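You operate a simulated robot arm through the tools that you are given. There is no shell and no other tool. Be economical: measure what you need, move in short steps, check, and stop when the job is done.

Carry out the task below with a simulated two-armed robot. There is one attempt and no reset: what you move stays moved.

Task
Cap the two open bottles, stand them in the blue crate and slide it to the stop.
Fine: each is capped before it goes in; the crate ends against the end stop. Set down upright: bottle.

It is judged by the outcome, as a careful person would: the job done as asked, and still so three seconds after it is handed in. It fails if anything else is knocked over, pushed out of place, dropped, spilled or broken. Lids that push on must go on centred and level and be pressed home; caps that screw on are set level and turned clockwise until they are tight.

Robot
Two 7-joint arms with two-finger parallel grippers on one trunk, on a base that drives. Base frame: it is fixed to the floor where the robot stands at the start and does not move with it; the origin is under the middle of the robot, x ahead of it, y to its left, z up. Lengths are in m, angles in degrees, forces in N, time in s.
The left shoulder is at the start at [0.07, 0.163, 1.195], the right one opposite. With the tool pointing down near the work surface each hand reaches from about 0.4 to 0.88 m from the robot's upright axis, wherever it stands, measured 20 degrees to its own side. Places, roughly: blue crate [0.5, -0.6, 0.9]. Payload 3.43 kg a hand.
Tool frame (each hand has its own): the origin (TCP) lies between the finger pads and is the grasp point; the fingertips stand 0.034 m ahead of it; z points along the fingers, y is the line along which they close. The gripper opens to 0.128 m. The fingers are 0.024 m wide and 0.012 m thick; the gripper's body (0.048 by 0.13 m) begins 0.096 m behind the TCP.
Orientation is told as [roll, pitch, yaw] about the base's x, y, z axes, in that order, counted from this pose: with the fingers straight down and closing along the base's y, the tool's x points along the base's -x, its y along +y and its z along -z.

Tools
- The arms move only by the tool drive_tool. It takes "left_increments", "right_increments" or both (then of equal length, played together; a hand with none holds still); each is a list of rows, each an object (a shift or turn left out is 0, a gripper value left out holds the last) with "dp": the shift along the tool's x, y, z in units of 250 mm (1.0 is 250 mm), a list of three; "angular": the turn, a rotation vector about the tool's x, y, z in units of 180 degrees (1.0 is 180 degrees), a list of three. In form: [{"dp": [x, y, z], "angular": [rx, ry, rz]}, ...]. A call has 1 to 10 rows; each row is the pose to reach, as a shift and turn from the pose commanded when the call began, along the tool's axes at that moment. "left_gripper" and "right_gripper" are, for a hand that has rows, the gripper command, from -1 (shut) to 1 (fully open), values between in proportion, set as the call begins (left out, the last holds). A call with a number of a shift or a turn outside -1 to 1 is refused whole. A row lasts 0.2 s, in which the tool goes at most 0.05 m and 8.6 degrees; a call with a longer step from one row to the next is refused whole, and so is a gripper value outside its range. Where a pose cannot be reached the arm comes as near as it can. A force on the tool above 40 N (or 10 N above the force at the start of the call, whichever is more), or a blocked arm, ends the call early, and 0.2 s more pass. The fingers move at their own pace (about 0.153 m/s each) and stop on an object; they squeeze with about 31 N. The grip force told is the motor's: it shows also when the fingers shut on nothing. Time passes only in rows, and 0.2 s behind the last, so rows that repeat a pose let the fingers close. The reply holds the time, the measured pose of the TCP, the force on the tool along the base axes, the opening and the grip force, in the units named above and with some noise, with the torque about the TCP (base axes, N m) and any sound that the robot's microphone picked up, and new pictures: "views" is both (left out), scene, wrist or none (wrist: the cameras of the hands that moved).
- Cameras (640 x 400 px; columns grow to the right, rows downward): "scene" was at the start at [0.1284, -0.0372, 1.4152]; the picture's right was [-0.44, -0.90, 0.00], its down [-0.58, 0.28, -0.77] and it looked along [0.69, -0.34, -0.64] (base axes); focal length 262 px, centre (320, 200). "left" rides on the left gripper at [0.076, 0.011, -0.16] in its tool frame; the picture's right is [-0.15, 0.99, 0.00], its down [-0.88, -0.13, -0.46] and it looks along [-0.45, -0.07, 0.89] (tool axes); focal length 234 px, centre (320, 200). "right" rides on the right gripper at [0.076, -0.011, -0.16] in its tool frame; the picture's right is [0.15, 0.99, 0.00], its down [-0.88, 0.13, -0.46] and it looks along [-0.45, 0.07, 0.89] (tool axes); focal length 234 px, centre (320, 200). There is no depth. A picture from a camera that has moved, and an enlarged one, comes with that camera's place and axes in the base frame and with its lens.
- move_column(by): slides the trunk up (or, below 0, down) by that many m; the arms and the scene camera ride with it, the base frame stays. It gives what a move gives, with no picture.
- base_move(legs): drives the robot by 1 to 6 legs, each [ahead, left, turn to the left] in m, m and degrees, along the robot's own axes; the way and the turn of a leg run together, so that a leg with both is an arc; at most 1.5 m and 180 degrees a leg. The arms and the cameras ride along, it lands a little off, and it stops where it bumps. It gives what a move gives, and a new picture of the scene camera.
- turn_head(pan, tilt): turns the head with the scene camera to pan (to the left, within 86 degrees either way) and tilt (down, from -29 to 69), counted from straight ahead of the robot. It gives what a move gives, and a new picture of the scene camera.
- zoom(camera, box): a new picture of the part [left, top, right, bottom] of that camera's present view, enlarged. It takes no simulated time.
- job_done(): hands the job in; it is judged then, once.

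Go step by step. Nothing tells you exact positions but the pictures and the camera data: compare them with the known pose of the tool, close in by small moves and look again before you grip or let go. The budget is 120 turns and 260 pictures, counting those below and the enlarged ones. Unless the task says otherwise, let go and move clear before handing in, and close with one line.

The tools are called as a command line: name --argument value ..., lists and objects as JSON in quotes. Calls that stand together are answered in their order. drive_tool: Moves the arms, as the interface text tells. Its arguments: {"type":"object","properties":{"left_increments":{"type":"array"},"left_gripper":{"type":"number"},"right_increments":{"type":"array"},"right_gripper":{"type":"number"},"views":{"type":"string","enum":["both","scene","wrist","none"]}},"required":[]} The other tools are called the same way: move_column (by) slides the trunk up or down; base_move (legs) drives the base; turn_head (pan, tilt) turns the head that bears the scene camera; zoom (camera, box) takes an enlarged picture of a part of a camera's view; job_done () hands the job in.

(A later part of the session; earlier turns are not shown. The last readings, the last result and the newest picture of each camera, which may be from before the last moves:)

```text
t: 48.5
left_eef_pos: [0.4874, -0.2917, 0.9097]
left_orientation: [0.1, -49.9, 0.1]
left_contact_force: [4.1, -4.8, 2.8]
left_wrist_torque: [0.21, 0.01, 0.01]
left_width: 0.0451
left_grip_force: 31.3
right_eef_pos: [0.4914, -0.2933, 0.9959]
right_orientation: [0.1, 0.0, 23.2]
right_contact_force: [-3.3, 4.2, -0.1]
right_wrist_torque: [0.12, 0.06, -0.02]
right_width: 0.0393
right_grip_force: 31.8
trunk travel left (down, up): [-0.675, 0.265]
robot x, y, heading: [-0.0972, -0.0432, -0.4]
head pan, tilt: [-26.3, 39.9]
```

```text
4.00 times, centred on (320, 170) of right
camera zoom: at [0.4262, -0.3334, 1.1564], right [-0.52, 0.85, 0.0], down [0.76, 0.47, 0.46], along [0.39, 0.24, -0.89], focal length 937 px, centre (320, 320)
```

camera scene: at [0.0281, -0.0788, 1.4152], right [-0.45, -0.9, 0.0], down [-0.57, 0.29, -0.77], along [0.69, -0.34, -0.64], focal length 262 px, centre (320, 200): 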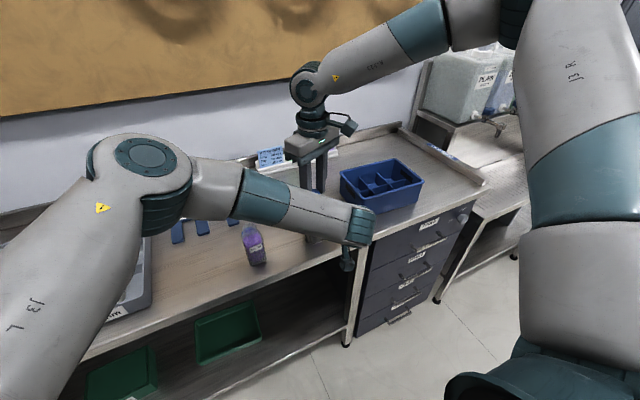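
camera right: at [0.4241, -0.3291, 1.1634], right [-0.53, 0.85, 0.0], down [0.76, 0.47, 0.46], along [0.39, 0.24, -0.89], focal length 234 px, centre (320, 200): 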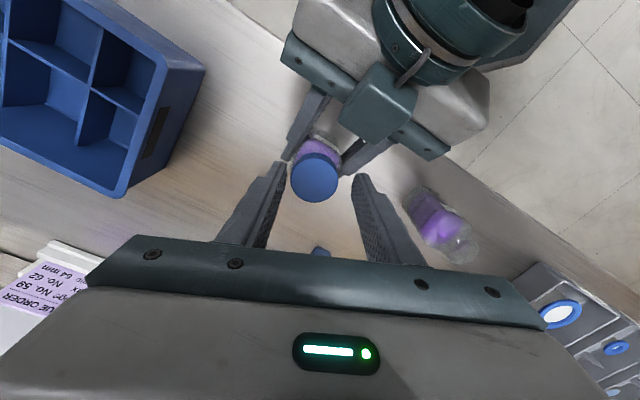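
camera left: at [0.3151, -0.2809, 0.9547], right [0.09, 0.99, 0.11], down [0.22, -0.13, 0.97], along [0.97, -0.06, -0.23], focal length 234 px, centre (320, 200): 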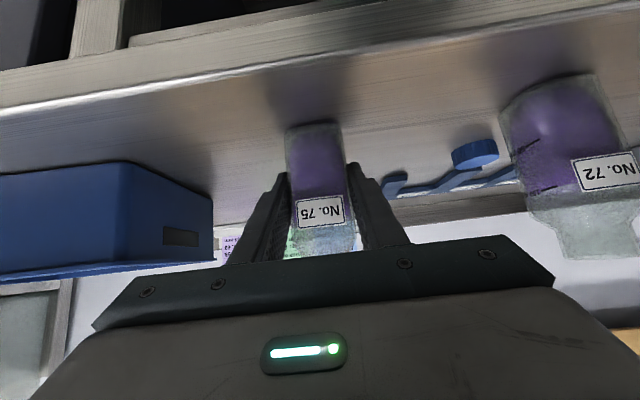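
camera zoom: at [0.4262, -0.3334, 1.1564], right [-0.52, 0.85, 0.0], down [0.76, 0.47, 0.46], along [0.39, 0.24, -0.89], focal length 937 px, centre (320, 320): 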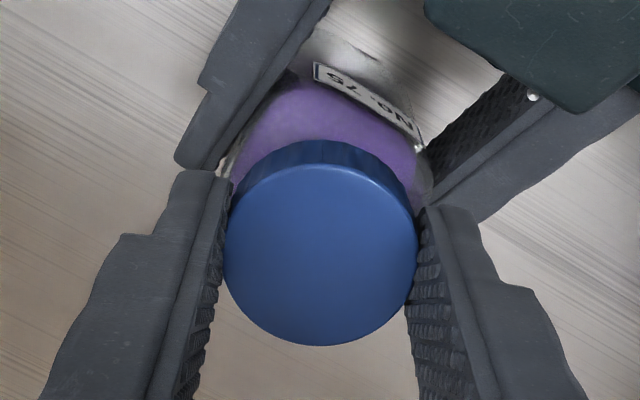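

The cap is gripped with little side load. I'll turn it 80° clockwise.

drive_tool --right_increments '[{"dp": [0, 0, 0.002], "angular": [0, 0, 0.0444]}, {"dp": [0, 0, 0.002], "angular": [0, 0, 0.0888]}, {"dp": [0, 0, 0.003], "angular": [0, 0, 0.1332]}, {"dp": [0, 0, 0.003], "angular": [0, 0, 0.1776]}, {"dp": [0, 0, 0.004], "angular": [0, 0, 0.222]}, {"dp": [0, 0, 0.004], "angular": [0, 0, 0.2664]}, {"dp": [0, 0, 0.005], "angular": [0, 0, 0.3108]}, {"dp": [0, 0, 0.005], "angular": [0, 0, 0.3552]}, {"dp": [0, 0, 0.005], "angular": [0, 0, 0.3996]}, {"dp": [0, 0, 0.005], "angular": [0, 0, 0.444]}]' --views "wrist"

zoom --camera "right" --box '[240, 120, 400, 220]'

```text
t: 50.7
left_eef_pos: [0.4871, -0.2921, 0.9092]
left_orientation: [0.0, -49.9, 0.2]
left_contact_force: [16.3, -18.9, -2.4]
left_wrist_torque: [0.81, 0.48, -0.06]
left_width: 0.0451
left_grip_force: 31.3
right_eef_pos: [0.4917, -0.293, 0.9939]
right_orientation: [0.1, 0.2, -56.9]
right_contact_force: [-15.1, 18.7, 6.7]
right_wrist_torque: [0.78, 0.67, 0.04]
right_width: 0.0396
right_grip_force: 31.0
trunk travel left (down, up): [-0.675, 0.265]
robot x, y, heading: [-0.0982, -0.0405, -0.3]
head pan, tilt: [-26.3, 39.9]
camera right: at [0.4413, -0.2367, 1.1552], right [0.75, 0.66, 0.0], down [0.59, -0.67, 0.45], along [0.3, -0.34, -0.89], focal length 234 px, centre (320, 200)
```

right: 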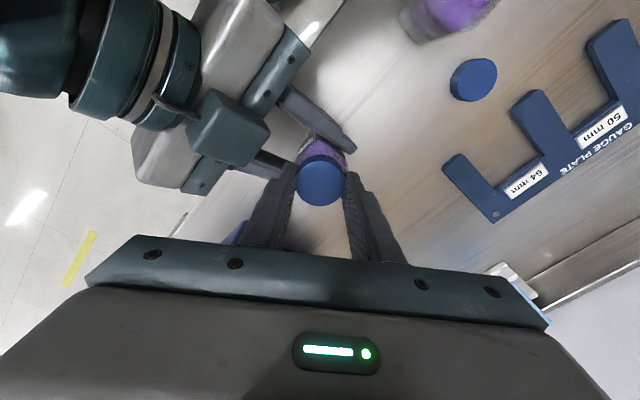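

```text
4.00 times, centred on (320, 170) of right
camera zoom: at [0.4413, -0.2367, 1.1552], right [0.75, 0.66, 0.0], down [0.59, -0.67, 0.45], along [0.3, -0.34, -0.89], focal length 937 px, centre (320, 320)
```

zoom: 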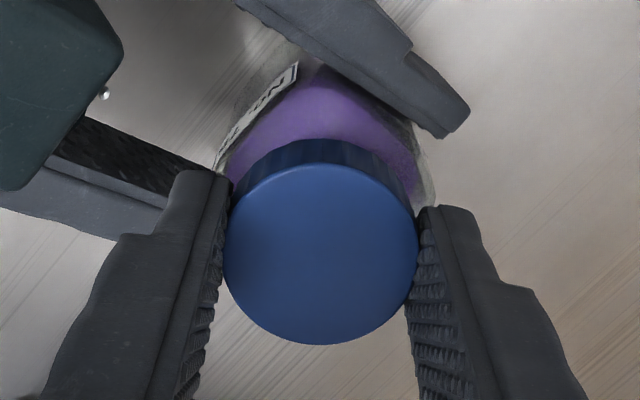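

drive_tool --right_increments '[{"dp": [0.006, 0, 0]}, {"dp": [0.006, 0, 0]}]' --views "none"

```text
t: 51.3
left_eef_pos: [0.488, -0.2905, 0.9088]
left_orientation: [0.1, -49.9, 0.2]
left_contact_force: [12.6, -13.9, 0.1]
left_wrist_torque: [0.32, 0.32, -0.04]
left_width: 0.0452
left_grip_force: 30.8
right_eef_pos: [0.4905, -0.293, 0.9943]
right_orientation: [-0.1, -0.1, -56.9]
right_contact_force: [-10.2, 11.7, 6.6]
right_wrist_torque: [0.48, 0.38, 0.03]
right_width: 0.0393
right_grip_force: 30.7
trunk travel left (down, up): [-0.675, 0.265]
robot x, y, heading: [-0.0998, -0.0417, -0.1]
head pan, tilt: [-26.3, 39.9]
```

drive_tool --right_increments '[{"dp": [0.005, 0, 0]}, {"dp": [0.01, 0, 0]}]' --views "none"

```text
t: 51.9
left_eef_pos: [0.486, -0.2913, 0.9089]
left_orientation: [0.2, -49.9, 0.2]
left_contact_force: [-4.1, 2.1, 7.3]
left_wrist_torque: [-0.39, -0.67, 0.01]
left_width: 0.0451
left_grip_force: 31.1
right_eef_pos: [0.4912, -0.2933, 0.9954]
right_orientation: [0.0, 0.0, -56.8]
right_contact_force: [5.7, -3.4, 1.4]
right_wrist_torque: [-0.22, -0.16, 0.03]
right_width: 0.0392
right_grip_force: 30.8
trunk travel left (down, up): [-0.675, 0.265]
robot x, y, heading: [-0.1014, -0.0419, -0.1]
head pan, tilt: [-26.3, 39.9]
```

The side load is nearly cancelled. I'll continue turning clockwise to about -102° with offset compensation.

drive_tool --right_increments '[{"dp": [-0.003, 0.001, 0], "angular": [0, 0, 0.045]}, {"dp": [-0.003, 0.002, 0.001], "angular": [0, 0, 0.09]}, {"dp": [-0.004, 0.003, 0.002], "angular": [0, 0, 0.135]}, {"dp": [-0.005, 0.004, 0.003], "angular": [0, 0, 0.18]}, {"dp": [-0.005, 0.006, 0.003], "angular": [0, 0, 0.225]}, {"dp": [-0.005, 0.006, 0.003], "angular": [0, 0, 0.25]}]' --views "wrist"

zoom --camera "right" --box '[240, 120, 400, 220]'

```text
t: 53.3
left_eef_pos: [0.4873, -0.2906, 0.9095]
left_orientation: [0.2, -49.8, 0.2]
left_contact_force: [-5.4, 20.8, 1.2]
left_wrist_torque: [-0.81, -0.34, -0.34]
left_width: 0.0453
left_grip_force: 31.1
right_eef_pos: [0.4916, -0.2907, 0.9937]
right_orientation: [-0.1, -0.1, -101.7]
right_contact_force: [3.8, -19.3, 0.1]
right_wrist_torque: [-0.93, -0.07, 0.39]
right_width: 0.0391
right_grip_force: 30.9
trunk travel left (down, up): [-0.675, 0.265]
robot x, y, heading: [-0.101, -0.045, 0.1]
head pan, tilt: [-26.3, 39.9]
camera right: at [0.4967, -0.2143, 1.1545], right [1.0, -0.06, 0.0], down [-0.05, -0.89, 0.46], along [-0.03, -0.46, -0.89], focal length 234 px, centre (320, 200)
```

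right: 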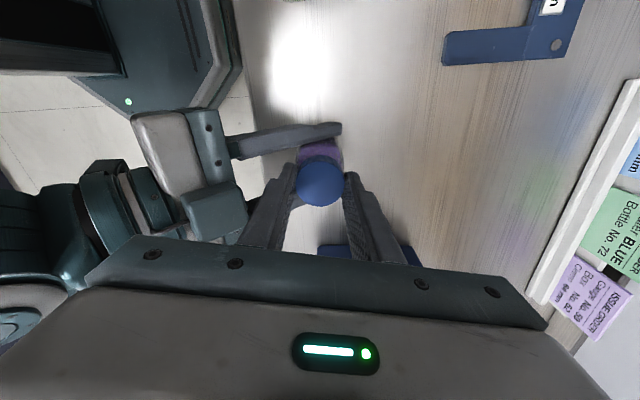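

```text
4.00 times, centred on (320, 170) of right
camera zoom: at [0.4967, -0.2143, 1.1545], right [1.0, -0.06, 0.0], down [-0.05, -0.89, 0.46], along [-0.03, -0.46, -0.89], focal length 937 px, centre (320, 320)
```

zoom: 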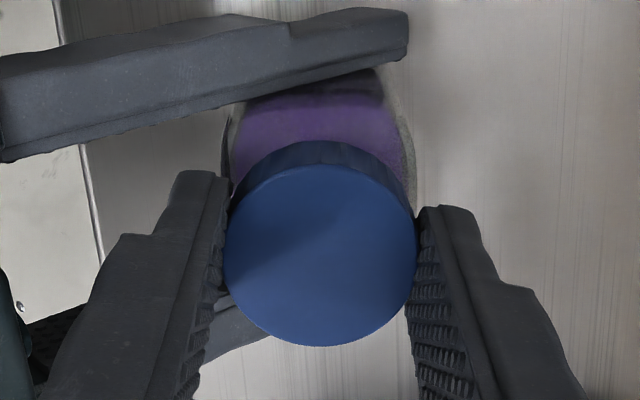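

A reaction torque of about 0.39 N·m has appeared, so the cap is tightening. I'll relieve the side load and turn a bit more to confirm.

drive_tool --right_increments '[{"dp": [-0.006, 0, 0]}, {"dp": [-0.012, 0, 0]}]' --views "none"

drive_tool --right_increments '[{"dp": [0, 0, 0], "angular": [0, 0, 0.04]}, {"dp": [0, 0, 0], "angular": [0, 0, 0.08]}]' --views "none"

```text
t: 53.9
left_eef_pos: [0.4872, -0.2919, 0.9088]
left_orientation: [0.2, -49.9, 0.2]
left_contact_force: [-2.6, 8.2, -1.8]
left_wrist_torque: [-0.22, -0.11, -0.05]
left_width: 0.0455
left_grip_force: 31.1
right_eef_pos: [0.492, -0.292, 0.993]
right_orientation: [-0.1, 0.0, -101.8]
right_contact_force: [2.6, -7.4, 2.1]
right_wrist_torque: [-0.45, -0.04, 0.16]
right_width: 0.0393
right_grip_force: 30.7
trunk travel left (down, up): [-0.675, 0.265]
robot x, y, heading: [-0.1016, -0.0362, 0.1]
head pan, tilt: [-26.3, 39.9]
```

```text
t: 54.5
left_eef_pos: [0.4864, -0.2937, 0.9082]
left_orientation: [0.0, -49.8, 0.1]
left_contact_force: [-0.7, -3.7, -0.4]
left_wrist_torque: [0.07, -0.04, -0.83]
left_width: 0.0455
left_grip_force: 30.8
right_eef_pos: [0.4915, -0.2921, 0.9941]
right_orientation: [0.0, 0.1, -116.2]
right_contact_force: [1.0, 4.0, 0.3]
right_wrist_torque: [0.25, -0.11, 0.81]
right_width: 0.0392
right_grip_force: 31.0
trunk travel left (down, up): [-0.675, 0.265]
robot x, y, heading: [-0.0995, -0.0413, -0.1]
head pan, tilt: [-26.3, 39.9]
```

The torque has risen to 0.81 N·m, so the thread is clearly tightening. I'll turn a little more.

drive_tool --right_increments '[{"dp": [0, 0, 0], "angular": [0, 0, 0.03]}, {"dp": [0, 0, 0], "angular": [0, 0, 0.06]}, {"dp": [0, 0, 0], "angular": [0, 0, 0.06]}]' --views "wrist"

zoom --camera "right" --box '[240, 120, 400, 220]'

```text
t: 55.3
left_eef_pos: [0.4865, -0.292, 0.9087]
left_orientation: [0.1, -50.0, 0.1]
left_contact_force: [-3.6, -0.4, 0.1]
left_wrist_torque: [-0.09, -0.11, -0.64]
left_width: 0.0456
left_grip_force: 31.1
right_eef_pos: [0.4904, -0.295, 0.9942]
right_orientation: [-0.1, -0.1, -127.0]
right_contact_force: [2.8, 0.4, 1.2]
right_wrist_torque: [0.02, -0.06, 0.63]
right_width: 0.0394
right_grip_force: 31.4
trunk travel left (down, up): [-0.675, 0.265]
robot x, y, heading: [-0.0975, -0.0413, -0.4]
head pan, tilt: [-26.3, 39.9]
camera right: at [0.5277, -0.2265, 1.1545], right [0.88, -0.48, 0.0], down [-0.43, -0.78, 0.46], along [-0.22, -0.4, -0.89], focal length 234 px, centre (320, 200)
```

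right: 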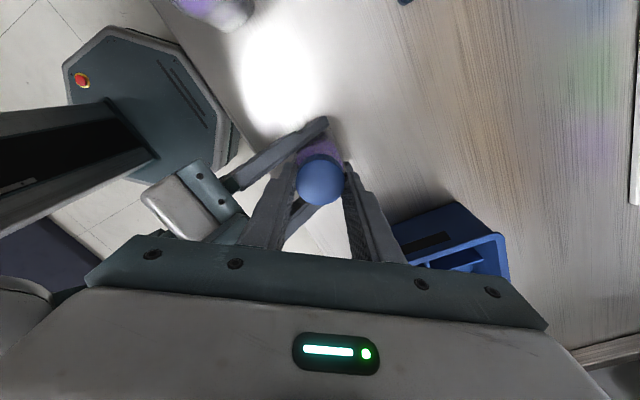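

```text
4.00 times, centred on (320, 170) of right
camera zoom: at [0.5277, -0.2265, 1.1545], right [0.88, -0.48, 0.0], down [-0.43, -0.78, 0.46], along [-0.22, -0.4, -0.89], focal length 937 px, centre (320, 320)
```

zoom: 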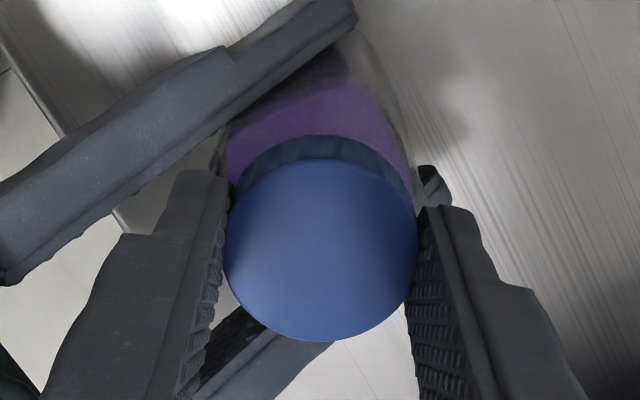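

The torque is saturating at finger slip. I'll release, ratchet back to about -20° and regrip to verify tightness.

drive_tool --right_increments '[{"dp": [0, 0, 0]}, {"dp": [-0.008, 0, 0]}]' --right_gripper -0.1 --views "none"

drive_tool --right_increments '[{"dp": [0, 0, 0], "angular": [0, 0, -0.046]}, {"dp": [0, 0, 0], "angular": [0, 0, -0.092]}, {"dp": [0, 0, 0], "angular": [0, 0, -0.138]}, {"dp": [0, 0, 0], "angular": [0, 0, -0.184]}, {"dp": [0, 0, 0], "angular": [0, 0, -0.23]}, {"dp": [0, 0, 0], "angular": [0, 0, -0.276]}, {"dp": [0, 0, 0], "angular": [0, 0, -0.322]}, {"dp": [0, 0, 0], "angular": [0, 0, -0.368]}, {"dp": [0, 0, 0], "angular": [0, 0, -0.414]}, {"dp": [0, 0, 0], "angular": [0, 0, -0.46]}]' --views "none"

drive_tool --right_increments '[{"dp": [0, 0, 0], "angular": [0, 0, -0.046]}, {"dp": [0, 0, 0], "angular": [0, 0, -0.092]}, {"dp": [0, 0, 0], "angular": [0, 0, -0.138]}]' --views "wrist"

zoom --camera "right" --box '[240, 120, 400, 220]'

```text
t: 55.9
left_eef_pos: [0.4853, -0.291, 0.9098]
left_orientation: [0.1, -49.8, 0.3]
left_contact_force: [0.0, -0.1, -0.2]
left_wrist_torque: [0.0, 0.04, 0.02]
left_width: 0.0454
left_grip_force: 31.0
right_eef_pos: [0.4887, -0.2948, 0.9939]
right_orientation: [-0.1, -0.1, -127.1]
right_contact_force: [-0.2, 0.1, 0.2]
right_wrist_torque: [-0.01, -0.02, 0.01]
right_width: 0.0577
right_grip_force: 0.1
trunk travel left (down, up): [-0.675, 0.265]
robot x, y, heading: [-0.1005, -0.0428, -0.2]
head pan, tilt: [-26.3, 39.9]
```

```text
t: 58.1
left_eef_pos: [0.4867, -0.2923, 0.9085]
left_orientation: [0.1, -50.0, 0.2]
left_contact_force: [-0.3, 0.9, -0.8]
left_wrist_torque: [-0.02, 0.0, 0.0]
left_width: 0.0452
left_grip_force: 31.0
right_eef_pos: [0.4892, -0.295, 0.9938]
right_orientation: [0.0, 0.0, -44.0]
right_contact_force: [0.0, -1.0, -0.6]
right_wrist_torque: [-0.02, 0.03, 0.0]
right_width: 0.0578
right_grip_force: 0.1
trunk travel left (down, up): [-0.675, 0.265]
robot x, y, heading: [-0.0994, -0.041, -0.3]
head pan, tilt: [-26.3, 39.9]
```

```text
t: 58.9
left_eef_pos: [0.4861, -0.2925, 0.9096]
left_orientation: [0.1, -49.9, 0.2]
left_contact_force: [-0.6, -0.5, 0.2]
left_wrist_torque: [-0.03, 0.01, 0.0]
left_width: 0.0454
left_grip_force: 31.4
right_eef_pos: [0.4892, -0.2943, 0.9942]
right_orientation: [0.0, 0.2, -19.1]
right_contact_force: [0.0, 0.4, -0.6]
right_wrist_torque: [0.0, 0.01, -0.06]
right_width: 0.0575
right_grip_force: 0.0
trunk travel left (down, up): [-0.675, 0.265]
robot x, y, heading: [-0.1014, -0.042, 0.0]
head pan, tilt: [-26.3, 39.9]
camera right: at [0.4153, -0.2809, 1.1551], right [0.19, 0.98, 0.0], down [0.88, -0.17, 0.45], along [0.45, -0.08, -0.89], focal length 234 px, centre (320, 200)
```

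right: 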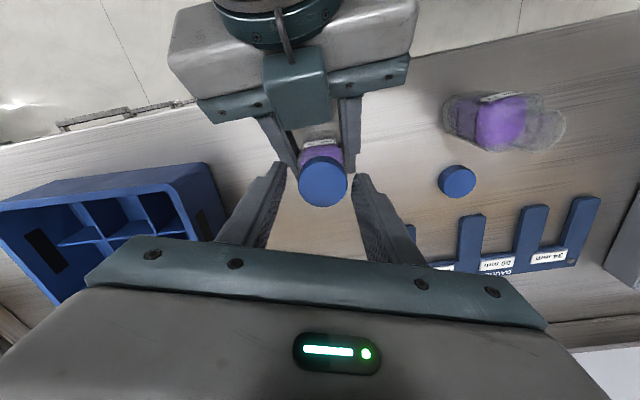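

```text
4.00 times, centred on (320, 170) of right
camera zoom: at [0.4153, -0.2809, 1.1551], right [0.19, 0.98, 0.0], down [0.88, -0.17, 0.45], along [0.45, -0.08, -0.89], focal length 937 px, centre (320, 320)
```

zoom: 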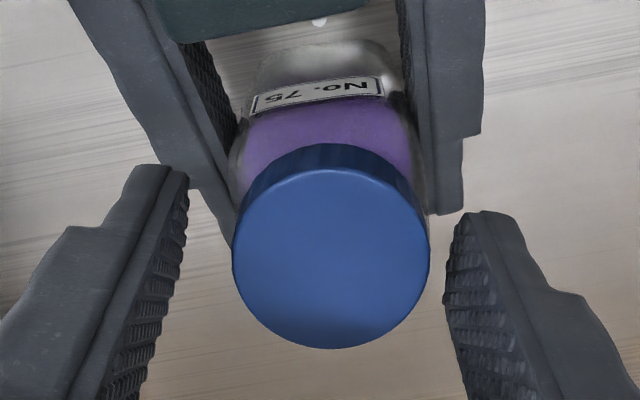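

drive_tool --right_increments '[{"dp": [-0.003, 0.01, 0]}, {"dp": [-0.003, 0.01, 0]}]' --views "none"

drive_tool --right_increments '[{"dp": [0, 0, 0]}, {"dp": [0, 0, 0]}]' --right_gripper -1 --views "none"

drive_tool --right_increments '[{"dp": [0, 0, 0], "angular": [0, 0, 0.03]}, {"dp": [0, 0, 0], "angular": [0, 0, 0.06]}]' --views "none"

```text
t: 59.5
left_eef_pos: [0.4874, -0.2933, 0.9092]
left_orientation: [0.1, -49.9, 0.2]
left_contact_force: [-0.1, 0.6, -0.2]
left_wrist_torque: [-0.08, -0.02, -0.01]
left_width: 0.0455
left_grip_force: 30.8
right_eef_pos: [0.4922, -0.2927, 0.9952]
right_orientation: [0.0, 0.0, -19.3]
right_contact_force: [-0.5, 0.3, -0.1]
right_wrist_torque: [0.0, 0.03, 0.0]
right_width: 0.0577
right_grip_force: 0.0
trunk travel left (down, up): [-0.675, 0.265]
robot x, y, heading: [-0.1002, -0.041, -0.2]
head pan, tilt: [-26.3, 39.9]
```

```text
t: 60.1
left_eef_pos: [0.4879, -0.2923, 0.9099]
left_orientation: [0.1, -49.9, 0.1]
left_contact_force: [-1.3, 2.0, -0.1]
left_wrist_torque: [-0.2, 0.02, -0.04]
left_width: 0.0457
left_grip_force: 31.3
right_eef_pos: [0.4907, -0.2922, 0.9932]
right_orientation: [-0.1, 0.1, -19.3]
right_contact_force: [0.3, -1.8, 0.6]
right_wrist_torque: [-0.05, -0.01, 0.01]
right_width: 0.0389
right_grip_force: 30.4
trunk travel left (down, up): [-0.675, 0.265]
robot x, y, heading: [-0.099, -0.0426, -0.0]
head pan, tilt: [-26.3, 39.9]
```

```text
t: 60.7
left_eef_pos: [0.486, -0.2917, 0.9095]
left_orientation: [0.3, -49.9, 0.1]
left_contact_force: [0.6, 2.2, -0.4]
left_wrist_torque: [-0.26, -0.07, -0.93]
left_width: 0.0455
left_grip_force: 31.5
right_eef_pos: [0.4909, -0.2939, 0.9937]
right_orientation: [-0.1, 0.1, -30.1]
right_contact_force: [0.4, -3.4, 2.7]
right_wrist_torque: [-0.07, -0.02, 0.98]
right_width: 0.0392
right_grip_force: 30.9
trunk travel left (down, up): [-0.675, 0.265]
robot x, y, heading: [-0.101, -0.0423, -0.3]
head pan, tilt: [-26.3, 39.9]
```

The torque is immediately about 1 N·m, so cap 2 is tight. I'll regrip to release the stored twist, then open the left hand and back it away.

drive_tool --right_increments '[{"dp": [0, 0, 0]}]' --right_gripper -0.2 --views "none"

drive_tool --right_increments '[{"dp": [0, 0, 0]}, {"dp": [0, 0, 0]}, {"dp": [0, 0, 0]}]' --right_gripper -1 --views "none"

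drive_tool --left_increments '[{"dp": [0, 0, 0]}, {"dp": [0, 0, 0]}, {"dp": [0, 0, -0.1]}, {"dp": [0, 0, -0.25]}, {"dp": [0, 0, -0.4]}, {"dp": [0, 0.15, -0.5]}, {"dp": [0, 0.3, -0.5]}]' --left_gripper 0.2 --views "both"

```text
t: 61.1
left_eef_pos: [0.4869, -0.2916, 0.9081]
left_orientation: [0.1, -49.9, 0.1]
left_contact_force: [-0.9, 0.4, -0.4]
left_wrist_torque: [-0.02, -0.03, 0.0]
left_width: 0.0456
left_grip_force: 30.4
right_eef_pos: [0.4918, -0.2926, 0.9937]
right_orientation: [0.0, 0.1, -30.2]
right_contact_force: [0.1, 0.4, -0.7]
right_wrist_torque: [0.0, -0.05, 0.03]
right_width: 0.0513
right_grip_force: 0.0
trunk travel left (down, up): [-0.675, 0.265]
robot x, y, heading: [-0.1009, -0.0414, -0.2]
head pan, tilt: [-26.3, 39.9]
```

```text
t: 61.9
left_eef_pos: [0.4867, -0.2915, 0.9088]
left_orientation: [0.0, -49.9, 0.3]
left_contact_force: [0.2, -2.2, 0.6]
left_wrist_torque: [0.03, 0.05, -0.04]
left_width: 0.0454
left_grip_force: 31.1
right_eef_pos: [0.4915, -0.2928, 0.9939]
right_orientation: [0.0, 0.1, -30.0]
right_contact_force: [-1.7, 1.0, -0.8]
right_wrist_torque: [0.1, 0.01, 0.05]
right_width: 0.0395
right_grip_force: 31.2
trunk travel left (down, up): [-0.675, 0.265]
robot x, y, heading: [-0.1002, -0.0414, -0.1]
head pan, tilt: [-26.3, 39.9]
```

```text
t: 63.5
left_eef_pos: [0.389, -0.2161, 0.988]
left_orientation: [0.0, -49.9, 0.2]
left_contact_force: [0.3, 0.2, 0.0]
left_wrist_torque: [-0.03, 0.03, -0.01]
left_width: 0.0768
left_grip_force: 0.1
right_eef_pos: [0.4926, -0.2918, 0.9936]
right_orientation: [-0.1, 0.1, -30.1]
right_contact_force: [0.6, 0.7, 0.0]
right_wrist_torque: [-0.02, 0.0, 0.01]
right_width: 0.0393
right_grip_force: 31.1
trunk travel left (down, up): [-0.675, 0.265]
robot x, y, heading: [-0.1004, -0.0415, 0.2]
head pan, tilt: [-26.3, 39.9]
camera scene: at [0.0288, -0.0773, 1.4152], right [-0.45, -0.9, 0.0], down [-0.58, 0.29, -0.77], along [0.69, -0.34, -0.64], focal length 262 px, centre (320, 200)
camera left: at [0.218, -0.2042, 1.0348], right [0.09, 0.99, 0.11], down [0.22, -0.13, 0.97], along [0.97, -0.06, -0.23], focal length 234 px, centre (320, 200)
```

scene: 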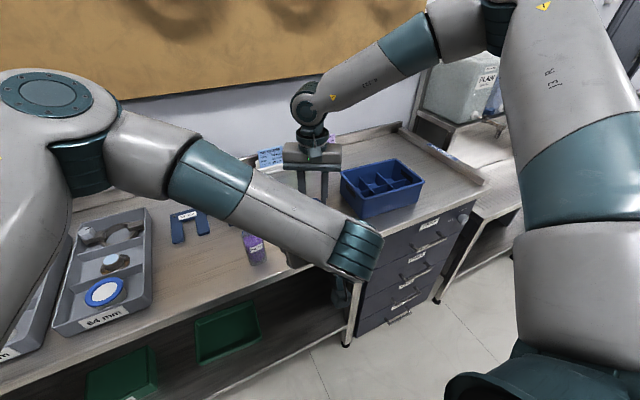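
left: 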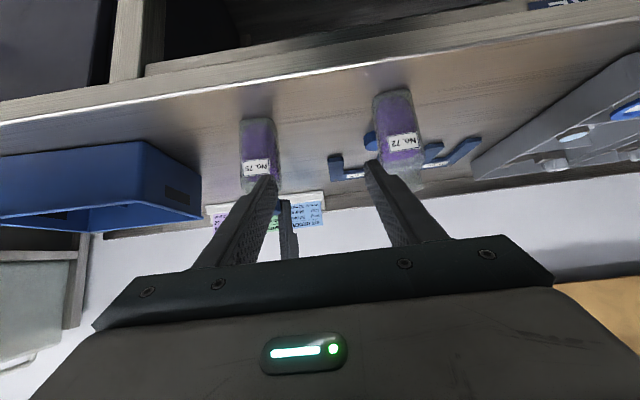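

The left hand is clear. I'll lift the bottle and move towards the crate to measure the cells.

drive_tool --right_increments '[{"dp": [0, 0, -0.1]}, {"dp": [0, 0, -0.25]}, {"dp": [0, 0, -0.4]}, {"dp": [0, 0, -0.55]}, {"dp": [-0.06, -0.15, -0.6]}, {"dp": [-0.12, -0.3, -0.6]}, {"dp": [-0.18, -0.45, -0.6]}, {"dp": [-0.22, -0.55, -0.6]}]' --views "both"

```text
t: 65.3
left_eef_pos: [0.3897, -0.2176, 0.9879]
left_orientation: [0.2, -49.9, 0.0]
left_contact_force: [-0.7, -1.0, 0.6]
left_wrist_torque: [-0.01, -0.02, 0.05]
left_width: 0.0769
left_grip_force: 0.1
right_eef_pos: [0.47, -0.4384, 1.1461]
right_orientation: [0.1, 0.1, -30.2]
right_contact_force: [0.2, -0.2, -2.3]
right_wrist_torque: [0.02, 0.02, 0.03]
right_width: 0.0391
right_grip_force: 31.0
trunk travel left (down, up): [-0.675, 0.265]
robot x, y, heading: [-0.1, -0.0407, 0.1]
head pan, tilt: [-26.3, 39.9]
camera scene: at [0.028, -0.0801, 1.4152], right [-0.45, -0.9, 0.0], down [-0.57, 0.29, -0.77], along [0.69, -0.34, -0.64], focal length 262 px, centre (320, 200)
camera right: at [0.3994, -0.411, 1.3067], right [0.37, 0.93, 0.0], down [0.83, -0.33, 0.45], along [0.42, -0.17, -0.89], focal length 234 px, centre (320, 200)
```

scene: 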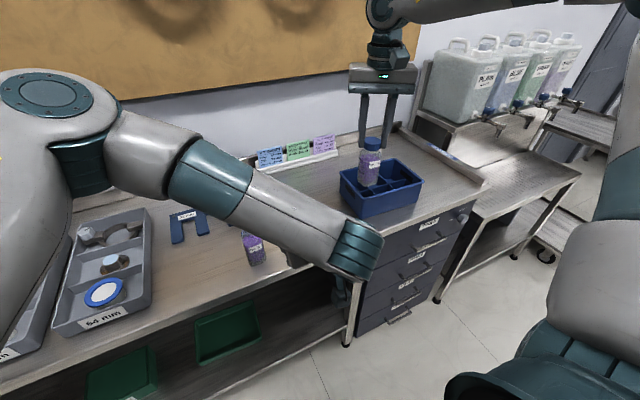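
right: 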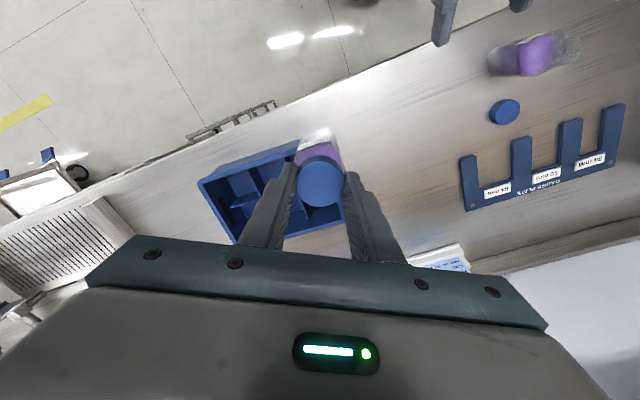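

The bottle hangs upright from the right hand. I'll drive the base right so the bottle comes over the crate's right-end near cell, at about (0.504,-0.614).

base_move --legs '[[0, -0.17, 0]]'

zoom --camera "scene" --box '[320, 120, 480, 220]'

zoom --camera "right" --box '[200, 60, 440, 210]'

```text
t: 66.7
left_eef_pos: [0.3889, -0.3863, 0.9893]
left_orientation: [0.1, -49.8, 0.1]
left_contact_force: [-0.1, 0.1, 0.5]
left_wrist_torque: [-0.01, 0.01, -0.04]
left_width: 0.0767
left_grip_force: 0.0
right_eef_pos: [0.4696, -0.6055, 1.1462]
right_orientation: [0.0, 0.3, -30.2]
right_contact_force: [-0.6, 0.0, -1.8]
right_wrist_torque: [-0.03, -0.01, -0.03]
right_width: 0.0391
right_grip_force: 30.4
trunk travel left (down, up): [-0.675, 0.265]
robot x, y, heading: [-0.0987, -0.209, -0.0]
head pan, tilt: [-26.3, 39.9]
camera scene: at [0.0276, -0.2473, 1.4153], right [-0.45, -0.89, 0.0], down [-0.57, 0.29, -0.77], along [0.69, -0.34, -0.64], focal length 262 px, centre (320, 200)
```

scene: 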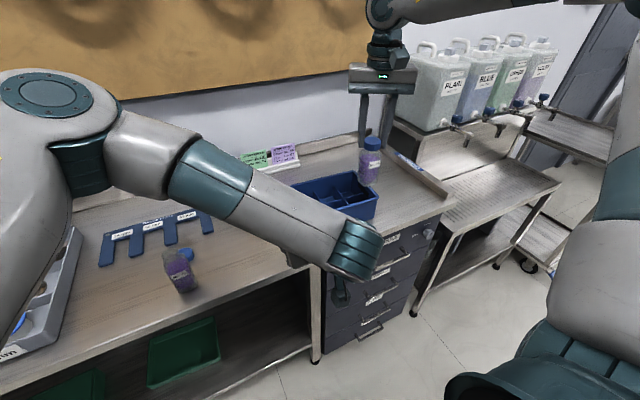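

```text
4.00 times, centred on (400, 170) of scene
camera zoom: at [0.0276, -0.2473, 1.4153], right [-0.45, -0.89, 0.0], down [-0.57, 0.29, -0.77], along [0.69, -0.34, -0.64], focal length 1046 px, centre (0, 320)
```

zoom: 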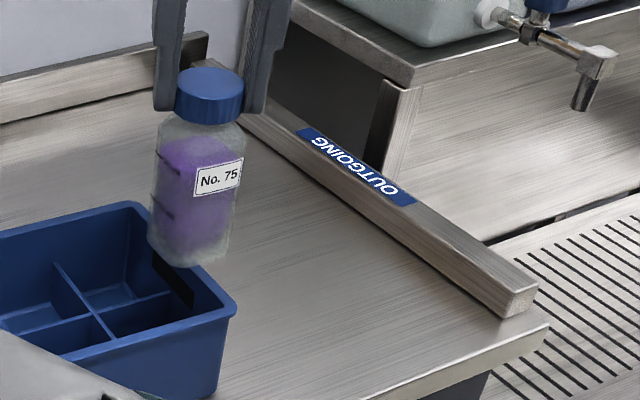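

```text
2.67 times, centred on (320, 135) of right
camera zoom: at [0.3983, -0.5786, 1.3073], right [0.37, 0.93, 0.0], down [0.83, -0.33, 0.45], along [0.42, -0.17, -0.89], focal length 624 px, centre (320, 373)
```

zoom: 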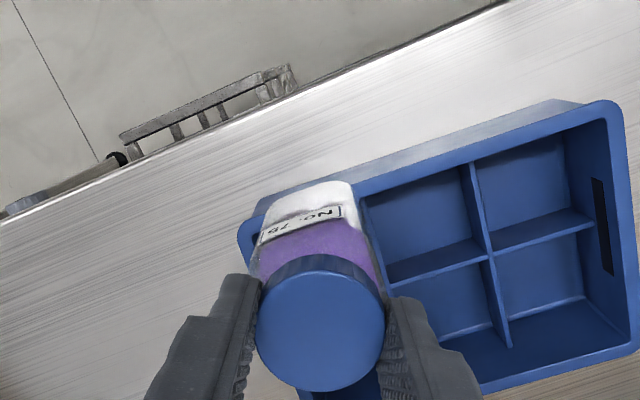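

The cap is level and seated. I'll move over the right-end near cell, at about (0.505,-0.614), with a 5° yaw to match the crate.

drive_tool --right_increments '[{"dp": [-0.07, 0.02, 0], "angular": [0, 0, 0.014]}, {"dp": [-0.14, 0.042, 0], "angular": [0, 0, 0.028]}, {"dp": [-0.14, 0.042, 0.06], "angular": [0, 0, 0.028]}]' --views "wrist"

zoom --camera "right" --box '[200, 60, 440, 210]'

zoom --camera "scene" --box '[320, 120, 440, 195]'

```text
t: 67.5
left_eef_pos: [0.3881, -0.3873, 0.9885]
left_orientation: [0.3, -49.8, 0.0]
left_contact_force: [-0.6, -0.3, 0.5]
left_wrist_torque: [-0.01, -0.01, 0.01]
left_width: 0.0768
left_grip_force: 0.1
right_eef_pos: [0.5044, -0.6178, 1.1289]
right_orientation: [0.0, 0.2, -35.4]
right_contact_force: [-1.1, 0.0, -1.5]
right_wrist_torque: [0.0, 0.0, 0.01]
right_width: 0.0392
right_grip_force: 31.0
trunk travel left (down, up): [-0.675, 0.265]
robot x, y, heading: [-0.1014, -0.2139, -0.1]
head pan, tilt: [-26.3, 39.9]
camera right: at [0.4367, -0.5841, 1.2891], right [0.45, 0.89, 0.0], down [0.8, -0.4, 0.45], along [0.4, -0.2, -0.89], focal length 234 px, centre (320, 200)
```

right: 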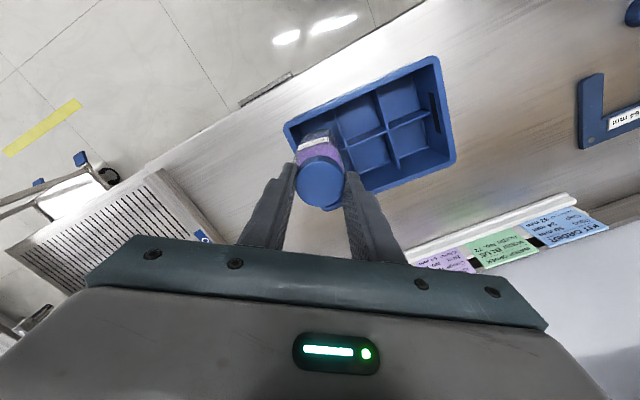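

```text
2.67 times, centred on (320, 135) of right
camera zoom: at [0.4367, -0.5841, 1.2891], right [0.45, 0.89, 0.0], down [0.8, -0.4, 0.45], along [0.4, -0.2, -0.89], focal length 624 px, centre (320, 373)
```

zoom: 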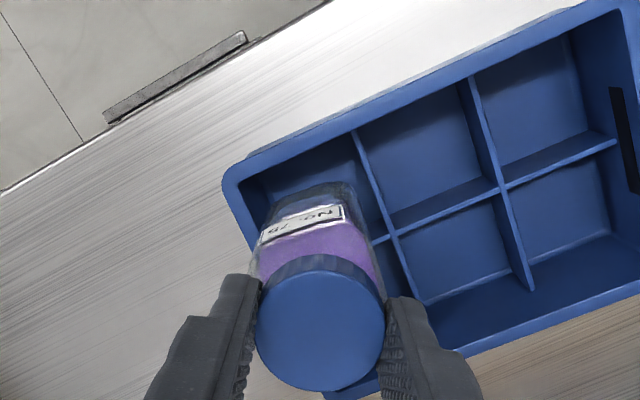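

```text
5.33 times, centred on (380, 158) of scene
camera zoom: at [0.0277, -0.2495, 1.4152], right [-0.45, -0.89, 0.0], down [-0.57, 0.29, -0.77], along [0.69, -0.34, -0.64], focal length 1395 px, centre (0, 427)
```

zoom: 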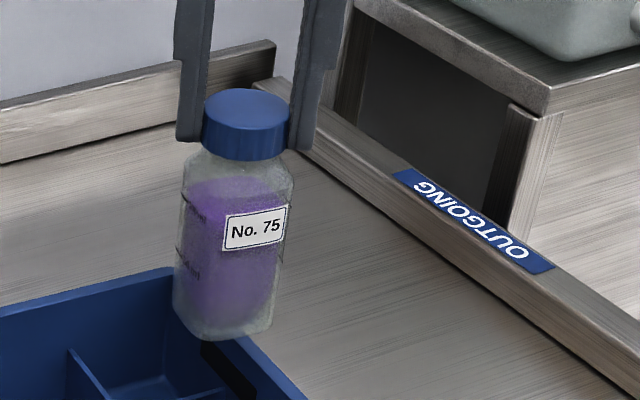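

The alignment looks good, so I'll lower the bottle into the cell in steps.

drive_tool --right_increments '[{"dp": [0.002, 0.004, 0.1]}, {"dp": [0.002, 0.004, 0.2]}, {"dp": [0.002, 0.004, 0.3]}, {"dp": [0.002, 0.004, 0.4]}]' --views "wrist"

zoom --camera "right" --box '[200, 60, 440, 210]'

```text
t: 68.5
left_eef_pos: [0.3882, -0.3874, 0.9888]
left_orientation: [0.2, -49.9, 0.0]
left_contact_force: [-1.4, -1.0, -0.6]
left_wrist_torque: [-0.02, 0.0, 0.03]
left_width: 0.0766
left_grip_force: 0.0
right_eef_pos: [0.504, -0.6159, 1.0297]
right_orientation: [0.0, 0.0, -35.3]
right_contact_force: [-0.1, 0.0, -1.7]
right_wrist_torque: [0.01, 0.02, 0.01]
right_width: 0.0394
right_grip_force: 30.3
trunk travel left (down, up): [-0.675, 0.265]
robot x, y, heading: [-0.1005, -0.2093, -0.3]
head pan, tilt: [-26.3, 39.9]
camera right: at [0.4369, -0.583, 1.1908], right [0.45, 0.89, 0.0], down [0.8, -0.4, 0.45], along [0.41, -0.2, -0.89], focal length 234 px, centre (320, 200)
```

right: 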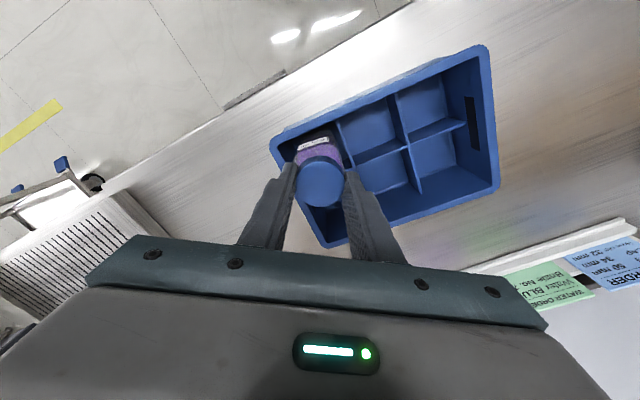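

```text
2.67 times, centred on (320, 135) of right
camera zoom: at [0.4369, -0.583, 1.1908], right [0.45, 0.89, 0.0], down [0.8, -0.4, 0.45], along [0.41, -0.2, -0.89], focal length 624 px, centre (320, 373)
```

zoom: 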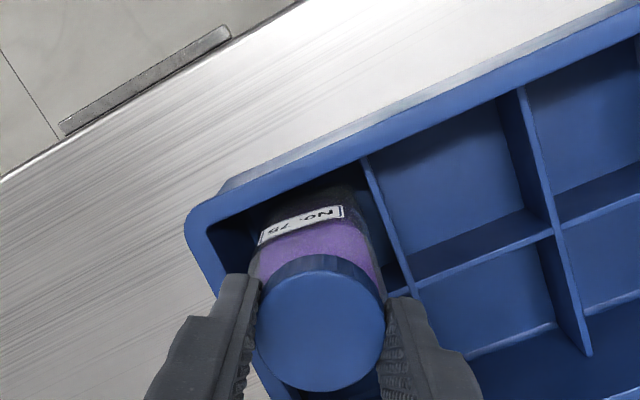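

drive_tool --right_increments '[{"dp": [0, 0, 0.04]}, {"dp": [0, 0, 0.08]}, {"dp": [0, 0, 0.1]}, {"dp": [0, 0, 0.108]}, {"dp": [0, 0, 0.116]}]' --views "none"

```text
t: 69.7
left_eef_pos: [0.3877, -0.3861, 0.9894]
left_orientation: [0.1, -49.9, 0.0]
left_contact_force: [-0.7, 0.2, -0.4]
left_wrist_torque: [-0.01, -0.01, 0.02]
left_width: 0.0766
left_grip_force: 0.1
right_eef_pos: [0.5039, -0.614, 1.0022]
right_orientation: [0.0, 0.2, -35.2]
right_contact_force: [0.1, 0.0, -1.8]
right_wrist_torque: [-0.01, 0.01, 0.0]
right_width: 0.0393
right_grip_force: 31.5
trunk travel left (down, up): [-0.675, 0.265]
robot x, y, heading: [-0.1034, -0.2108, -0.2]
head pan, tilt: [-26.3, 39.9]
```

drive_tool --right_increments '[{"dp": [0, 0, 0.006]}, {"dp": [0, 0, 0.012]}, {"dp": [0, 0, 0.018]}]' --views "none"

```text
t: 70.5
left_eef_pos: [0.388, -0.3872, 0.9884]
left_orientation: [0.1, -49.9, 0.1]
left_contact_force: [0.1, 0.2, -0.5]
left_wrist_torque: [-0.03, 0.01, 0.02]
left_width: 0.0768
left_grip_force: 0.0
right_eef_pos: [0.5051, -0.6143, 0.9992]
right_orientation: [0.0, 0.0, -35.2]
right_contact_force: [0.1, 1.1, 3.0]
right_wrist_torque: [-0.03, -0.04, 0.02]
right_width: 0.0393
right_grip_force: 30.7
trunk travel left (down, up): [-0.675, 0.265]
robot x, y, heading: [-0.1044, -0.2137, -0.2]
head pan, tilt: [-26.3, 39.9]
```

The bottle has touched the crate floor. I'll release and rise.

drive_tool --right_increments '[{"dp": [0, 0, 0]}, {"dp": [0, 0, 0]}, {"dp": [0, 0, -0.1]}, {"dp": [0, 0, -0.25]}, {"dp": [0, 0, -0.4]}, {"dp": [0, 0, -0.55]}]' --right_gripper -0.1 --views "wrist"

zoom --camera "scene" --box '[280, 120, 440, 220]'

```text
t: 71.9
left_eef_pos: [0.3871, -0.3857, 0.9882]
left_orientation: [0.2, -49.9, 0.1]
left_contact_force: [-0.4, -0.4, -0.4]
left_wrist_torque: [-0.04, 0.02, 0.0]
left_width: 0.0768
left_grip_force: 0.1
right_eef_pos: [0.5026, -0.6151, 1.136]
right_orientation: [0.0, 0.1, -35.2]
right_contact_force: [-0.2, 1.1, -0.3]
right_wrist_torque: [-0.01, -0.01, -0.04]
right_width: 0.0578
right_grip_force: 0.0
trunk travel left (down, up): [-0.675, 0.265]
robot x, y, heading: [-0.1024, -0.2106, -0.3]
head pan, tilt: [-26.3, 39.9]
camera right: at [0.4346, -0.5818, 1.2969], right [0.45, 0.89, 0.0], down [0.8, -0.4, 0.45], along [0.41, -0.21, -0.89], focal length 234 px, centre (320, 200)
```

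right: 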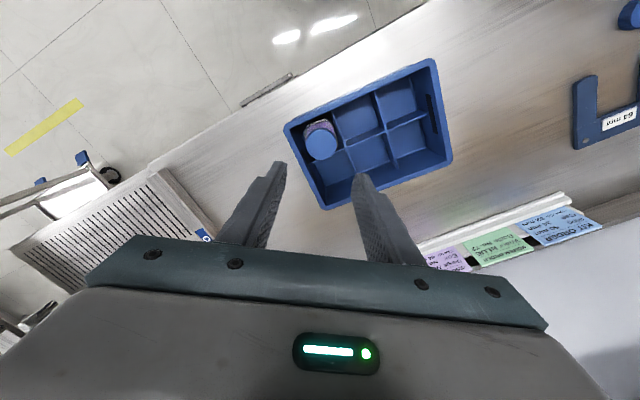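

```text
4.00 times, centred on (360, 170) of scene
camera zoom: at [0.0267, -0.2476, 1.4153], right [-0.45, -0.89, 0.0], down [-0.57, 0.29, -0.77], along [0.69, -0.34, -0.64], focal length 1046 px, centre (160, 320)
```

zoom: 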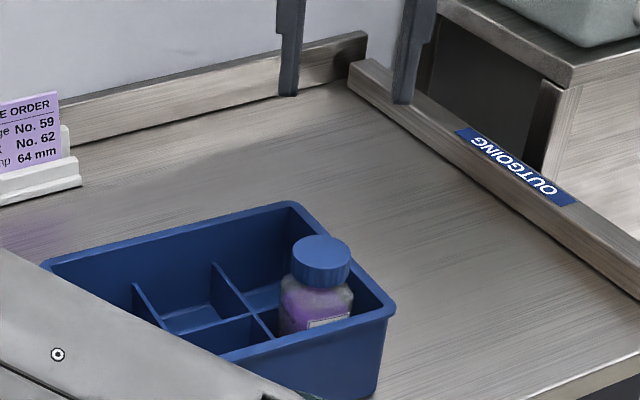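

Bottle 75 stands capped in the crate. Now for bottle 72: I raise the left hand a little, square the right hand and drive left.

drive_tool --left_increments '[{"dp": [-0.05, 0, -0.04]}, {"dp": [-0.1, 0, -0.08]}, {"dp": [-0.15, 0, -0.13]}, {"dp": [-0.15, 0, -0.13]}, {"dp": [-0.15, 0, -0.13]}]' --right_increments '[{"dp": [0, 0, 0], "angular": [0, 0, -0.04]}, {"dp": [0, 0, 0], "angular": [0, 0, -0.08]}, {"dp": [0, 0, 0], "angular": [0, 0, -0.12]}, {"dp": [0, 0, 0], "angular": [0, 0, -0.16]}, {"dp": [0, 0, 0], "angular": [0, 0, -0.196]}]' --views "none"

base_move --legs '[[0, 0.395, 0]]'

drive_tool --right_increments '[{"dp": [-0.08, 0.1, 0]}, {"dp": [-0.16, 0.2, 0]}, {"dp": [-0.24, 0.3, 0.1]}, {"dp": [-0.24, 0.37, 0.2]}, {"dp": [-0.24, 0.37, 0.3]}]' --right_gripper 0.3 --views "wrist"

```text
t: 73.1
left_eef_pos: [0.3888, -0.3865, 1.0377]
left_orientation: [0.1, -49.9, 0.0]
left_contact_force: [0.1, 0.3, -0.2]
left_wrist_torque: [0.04, -0.04, 0.05]
left_width: 0.0765
left_grip_force: 0.1
right_eef_pos: [0.5031, -0.6153, 1.1359]
right_orientation: [0.1, 0.2, 0.2]
right_contact_force: [0.0, 0.9, -0.2]
right_wrist_torque: [-0.01, -0.01, 0.01]
right_width: 0.0577
right_grip_force: 0.0
trunk travel left (down, up): [-0.675, 0.265]
robot x, y, heading: [-0.1011, -0.2147, 0.1]
head pan, tilt: [-26.3, 39.9]
```

```text
t: 75.5
left_eef_pos: [0.3901, -0.0024, 1.038]
left_orientation: [0.2, -49.9, 0.1]
left_contact_force: [-1.1, 0.5, -0.3]
left_wrist_torque: [0.01, 0.01, 0.01]
left_width: 0.0764
left_grip_force: 0.1
right_eef_pos: [0.5069, -0.2312, 1.1348]
right_orientation: [0.0, 0.1, 0.0]
right_contact_force: [-0.5, -0.4, 0.2]
right_wrist_torque: [-0.04, 0.0, 0.01]
right_width: 0.0575
right_grip_force: 0.1
trunk travel left (down, up): [-0.675, 0.265]
robot x, y, heading: [-0.0976, 0.1704, -0.2]
head pan, tilt: [-26.3, 39.9]
camera scene: at [0.0291, 0.1346, 1.4152], right [-0.45, -0.89, 0.0], down [-0.57, 0.29, -0.77], along [0.69, -0.34, -0.64], focal length 262 px, centre (320, 200)
```

scene: 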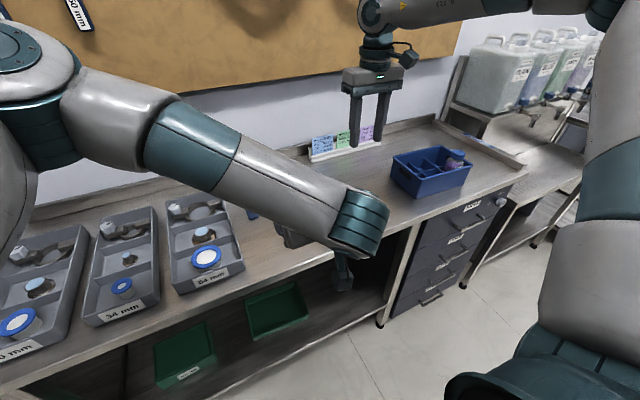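

```text
t: 76.7
left_eef_pos: [0.3901, -0.002, 1.0381]
left_orientation: [0.1, -49.9, 0.1]
left_contact_force: [-0.8, 0.1, 0.0]
left_wrist_torque: [0.03, -0.01, -0.02]
left_width: 0.0768
left_grip_force: 0.1
right_eef_pos: [0.5668, -0.1387, 1.0592]
right_orientation: [0.2, 0.1, 0.0]
right_contact_force: [0.0, -0.8, -0.3]
right_wrist_torque: [0.01, 0.03, 0.01]
right_width: 0.0833
right_grip_force: 0.0
trunk travel left (down, up): [-0.675, 0.265]
robot x, y, heading: [-0.0974, 0.1757, -0.2]
head pan, tilt: [-26.3, 39.9]
camera right: at [0.4913, -0.1498, 1.2196], right [-0.15, 0.99, 0.0], down [0.88, 0.13, 0.45], along [0.45, 0.07, -0.89], focal length 234 px, centre (320, 200)
```

right: 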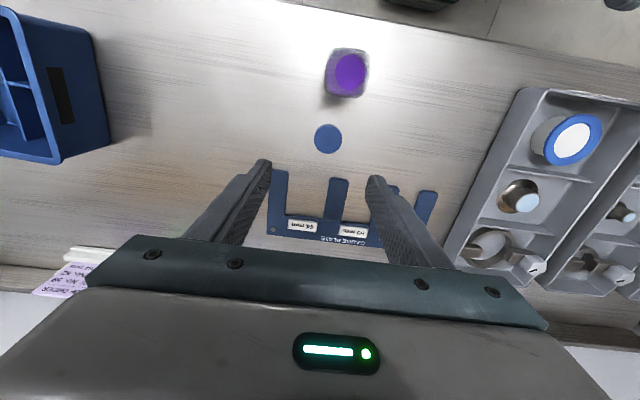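

drive_tool --right_increments '[{"dp": [0.009, 0.045, 0.15]}, {"dp": [0.009, 0.045, 0.3]}, {"dp": [0.009, 0.045, 0.45]}, {"dp": [0.009, 0.045, 0.55]}, {"dp": [0.009, 0.045, 0.55]}]' --views "none"

zoom --camera "right" --box '[240, 120, 400, 220]'

```text
t: 77.9
left_eef_pos: [0.3894, -0.0023, 1.0391]
left_orientation: [-0.1, -49.9, 0.2]
left_contact_force: [-0.9, 0.0, 0.1]
left_wrist_torque: [-0.02, -0.02, 0.04]
left_width: 0.0769
left_grip_force: 0.0
right_eef_pos: [0.5657, -0.1273, 0.9247]
right_orientation: [0.1, 0.0, 0.2]
right_contact_force: [0.2, -0.8, 0.0]
right_wrist_torque: [-0.02, -0.03, 0.01]
right_width: 0.0834
right_grip_force: 0.0
trunk travel left (down, up): [-0.675, 0.265]
robot x, y, heading: [-0.0987, 0.1662, -0.1]
head pan, tilt: [-26.3, 39.9]
```

```text
4.00 times, centred on (320, 170) of right
camera zoom: at [0.4903, -0.1395, 1.084], right [-0.15, 0.99, 0.0], down [0.88, 0.13, 0.46], along [0.45, 0.07, -0.89], focal length 937 px, centre (320, 320)
```

zoom: 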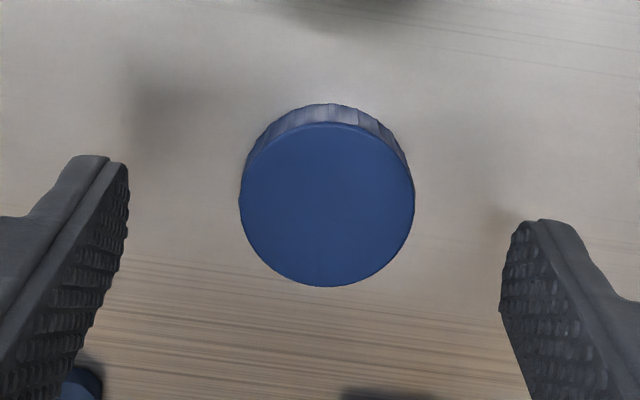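

drive_tool --right_increments '[{"dp": [0.004, 0.004, 0.04]}, {"dp": [0.004, 0.004, 0.08]}, {"dp": [0.004, 0.004, 0.1]}, {"dp": [0.004, 0.004, 0.112]}]' --views "none"

zoom --camera "right" --box '[240, 140, 400, 240]'

drive_tool --right_increments '[{"dp": [0, 0, 0]}, {"dp": [0, 0, 0]}, {"dp": [0, 0, 0]}]' --right_gripper -1 --views "none"

zoom --camera "right" --box '[240, 140, 400, 240]'

```text
t: 78.9
left_eef_pos: [0.3902, -0.003, 1.0371]
left_orientation: [0.1, -49.9, 0.0]
left_contact_force: [-0.3, -0.4, 0.3]
left_wrist_torque: [-0.02, -0.04, 0.01]
left_width: 0.0767
left_grip_force: 0.1
right_eef_pos: [0.5553, -0.1296, 0.8989]
right_orientation: [0.1, 0.0, 0.1]
right_contact_force: [0.1, -0.4, 0.4]
right_wrist_torque: [-0.02, 0.0, -0.03]
right_width: 0.0835
right_grip_force: 0.2
right hand out of reach, approached as far as the arm can: row 2, 3, 4
trunk travel left (down, up): [-0.675, 0.265]
robot x, y, heading: [-0.1013, 0.1703, -0.2]
head pan, tilt: [-26.3, 39.9]
```

```text
4.00 times, centred on (320, 190) of right
camera zoom: at [0.4807, -0.1421, 1.06], right [-0.15, 0.99, 0.0], down [0.88, 0.13, 0.46], along [0.45, 0.07, -0.89], focal length 937 px, centre (320, 240)
```

zoom: 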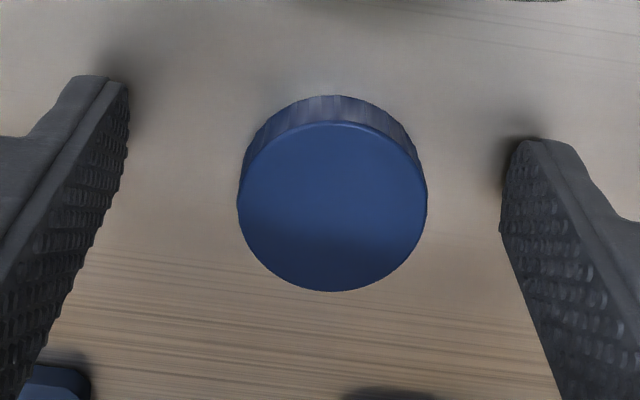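

```text
t: 79.7
left_eef_pos: [0.3912, -0.0036, 1.0363]
left_orientation: [0.1, -49.9, 0.1]
left_contact_force: [0.4, -0.7, -0.2]
left_wrist_torque: [-0.02, 0.02, -0.03]
left_width: 0.0766
left_grip_force: 0.0
right_eef_pos: [0.556, -0.1301, 0.8999]
right_orientation: [0.1, 0.0, 0.0]
right_contact_force: [-0.2, -0.2, 0.1]
right_wrist_torque: [0.01, 0.01, 0.0]
right_width: 0.039
right_grip_force: 31.1
trunk travel left (down, up): [-0.675, 0.265]
robot x, y, heading: [-0.0987, 0.171, -0.0]
head pan, tilt: [-26.3, 39.9]
```

```text
4.00 times, centred on (320, 190) of right
camera zoom: at [0.4807, -0.142, 1.0601], right [-0.15, 0.99, 0.0], down [0.88, 0.13, 0.46], along [0.45, 0.07, -0.89], focal length 937 px, centre (320, 240)
```

zoom: 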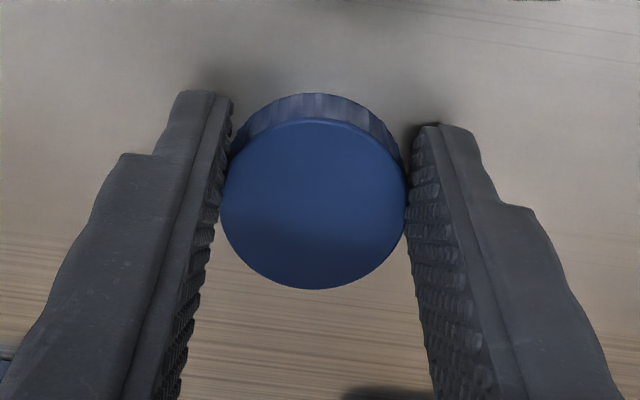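

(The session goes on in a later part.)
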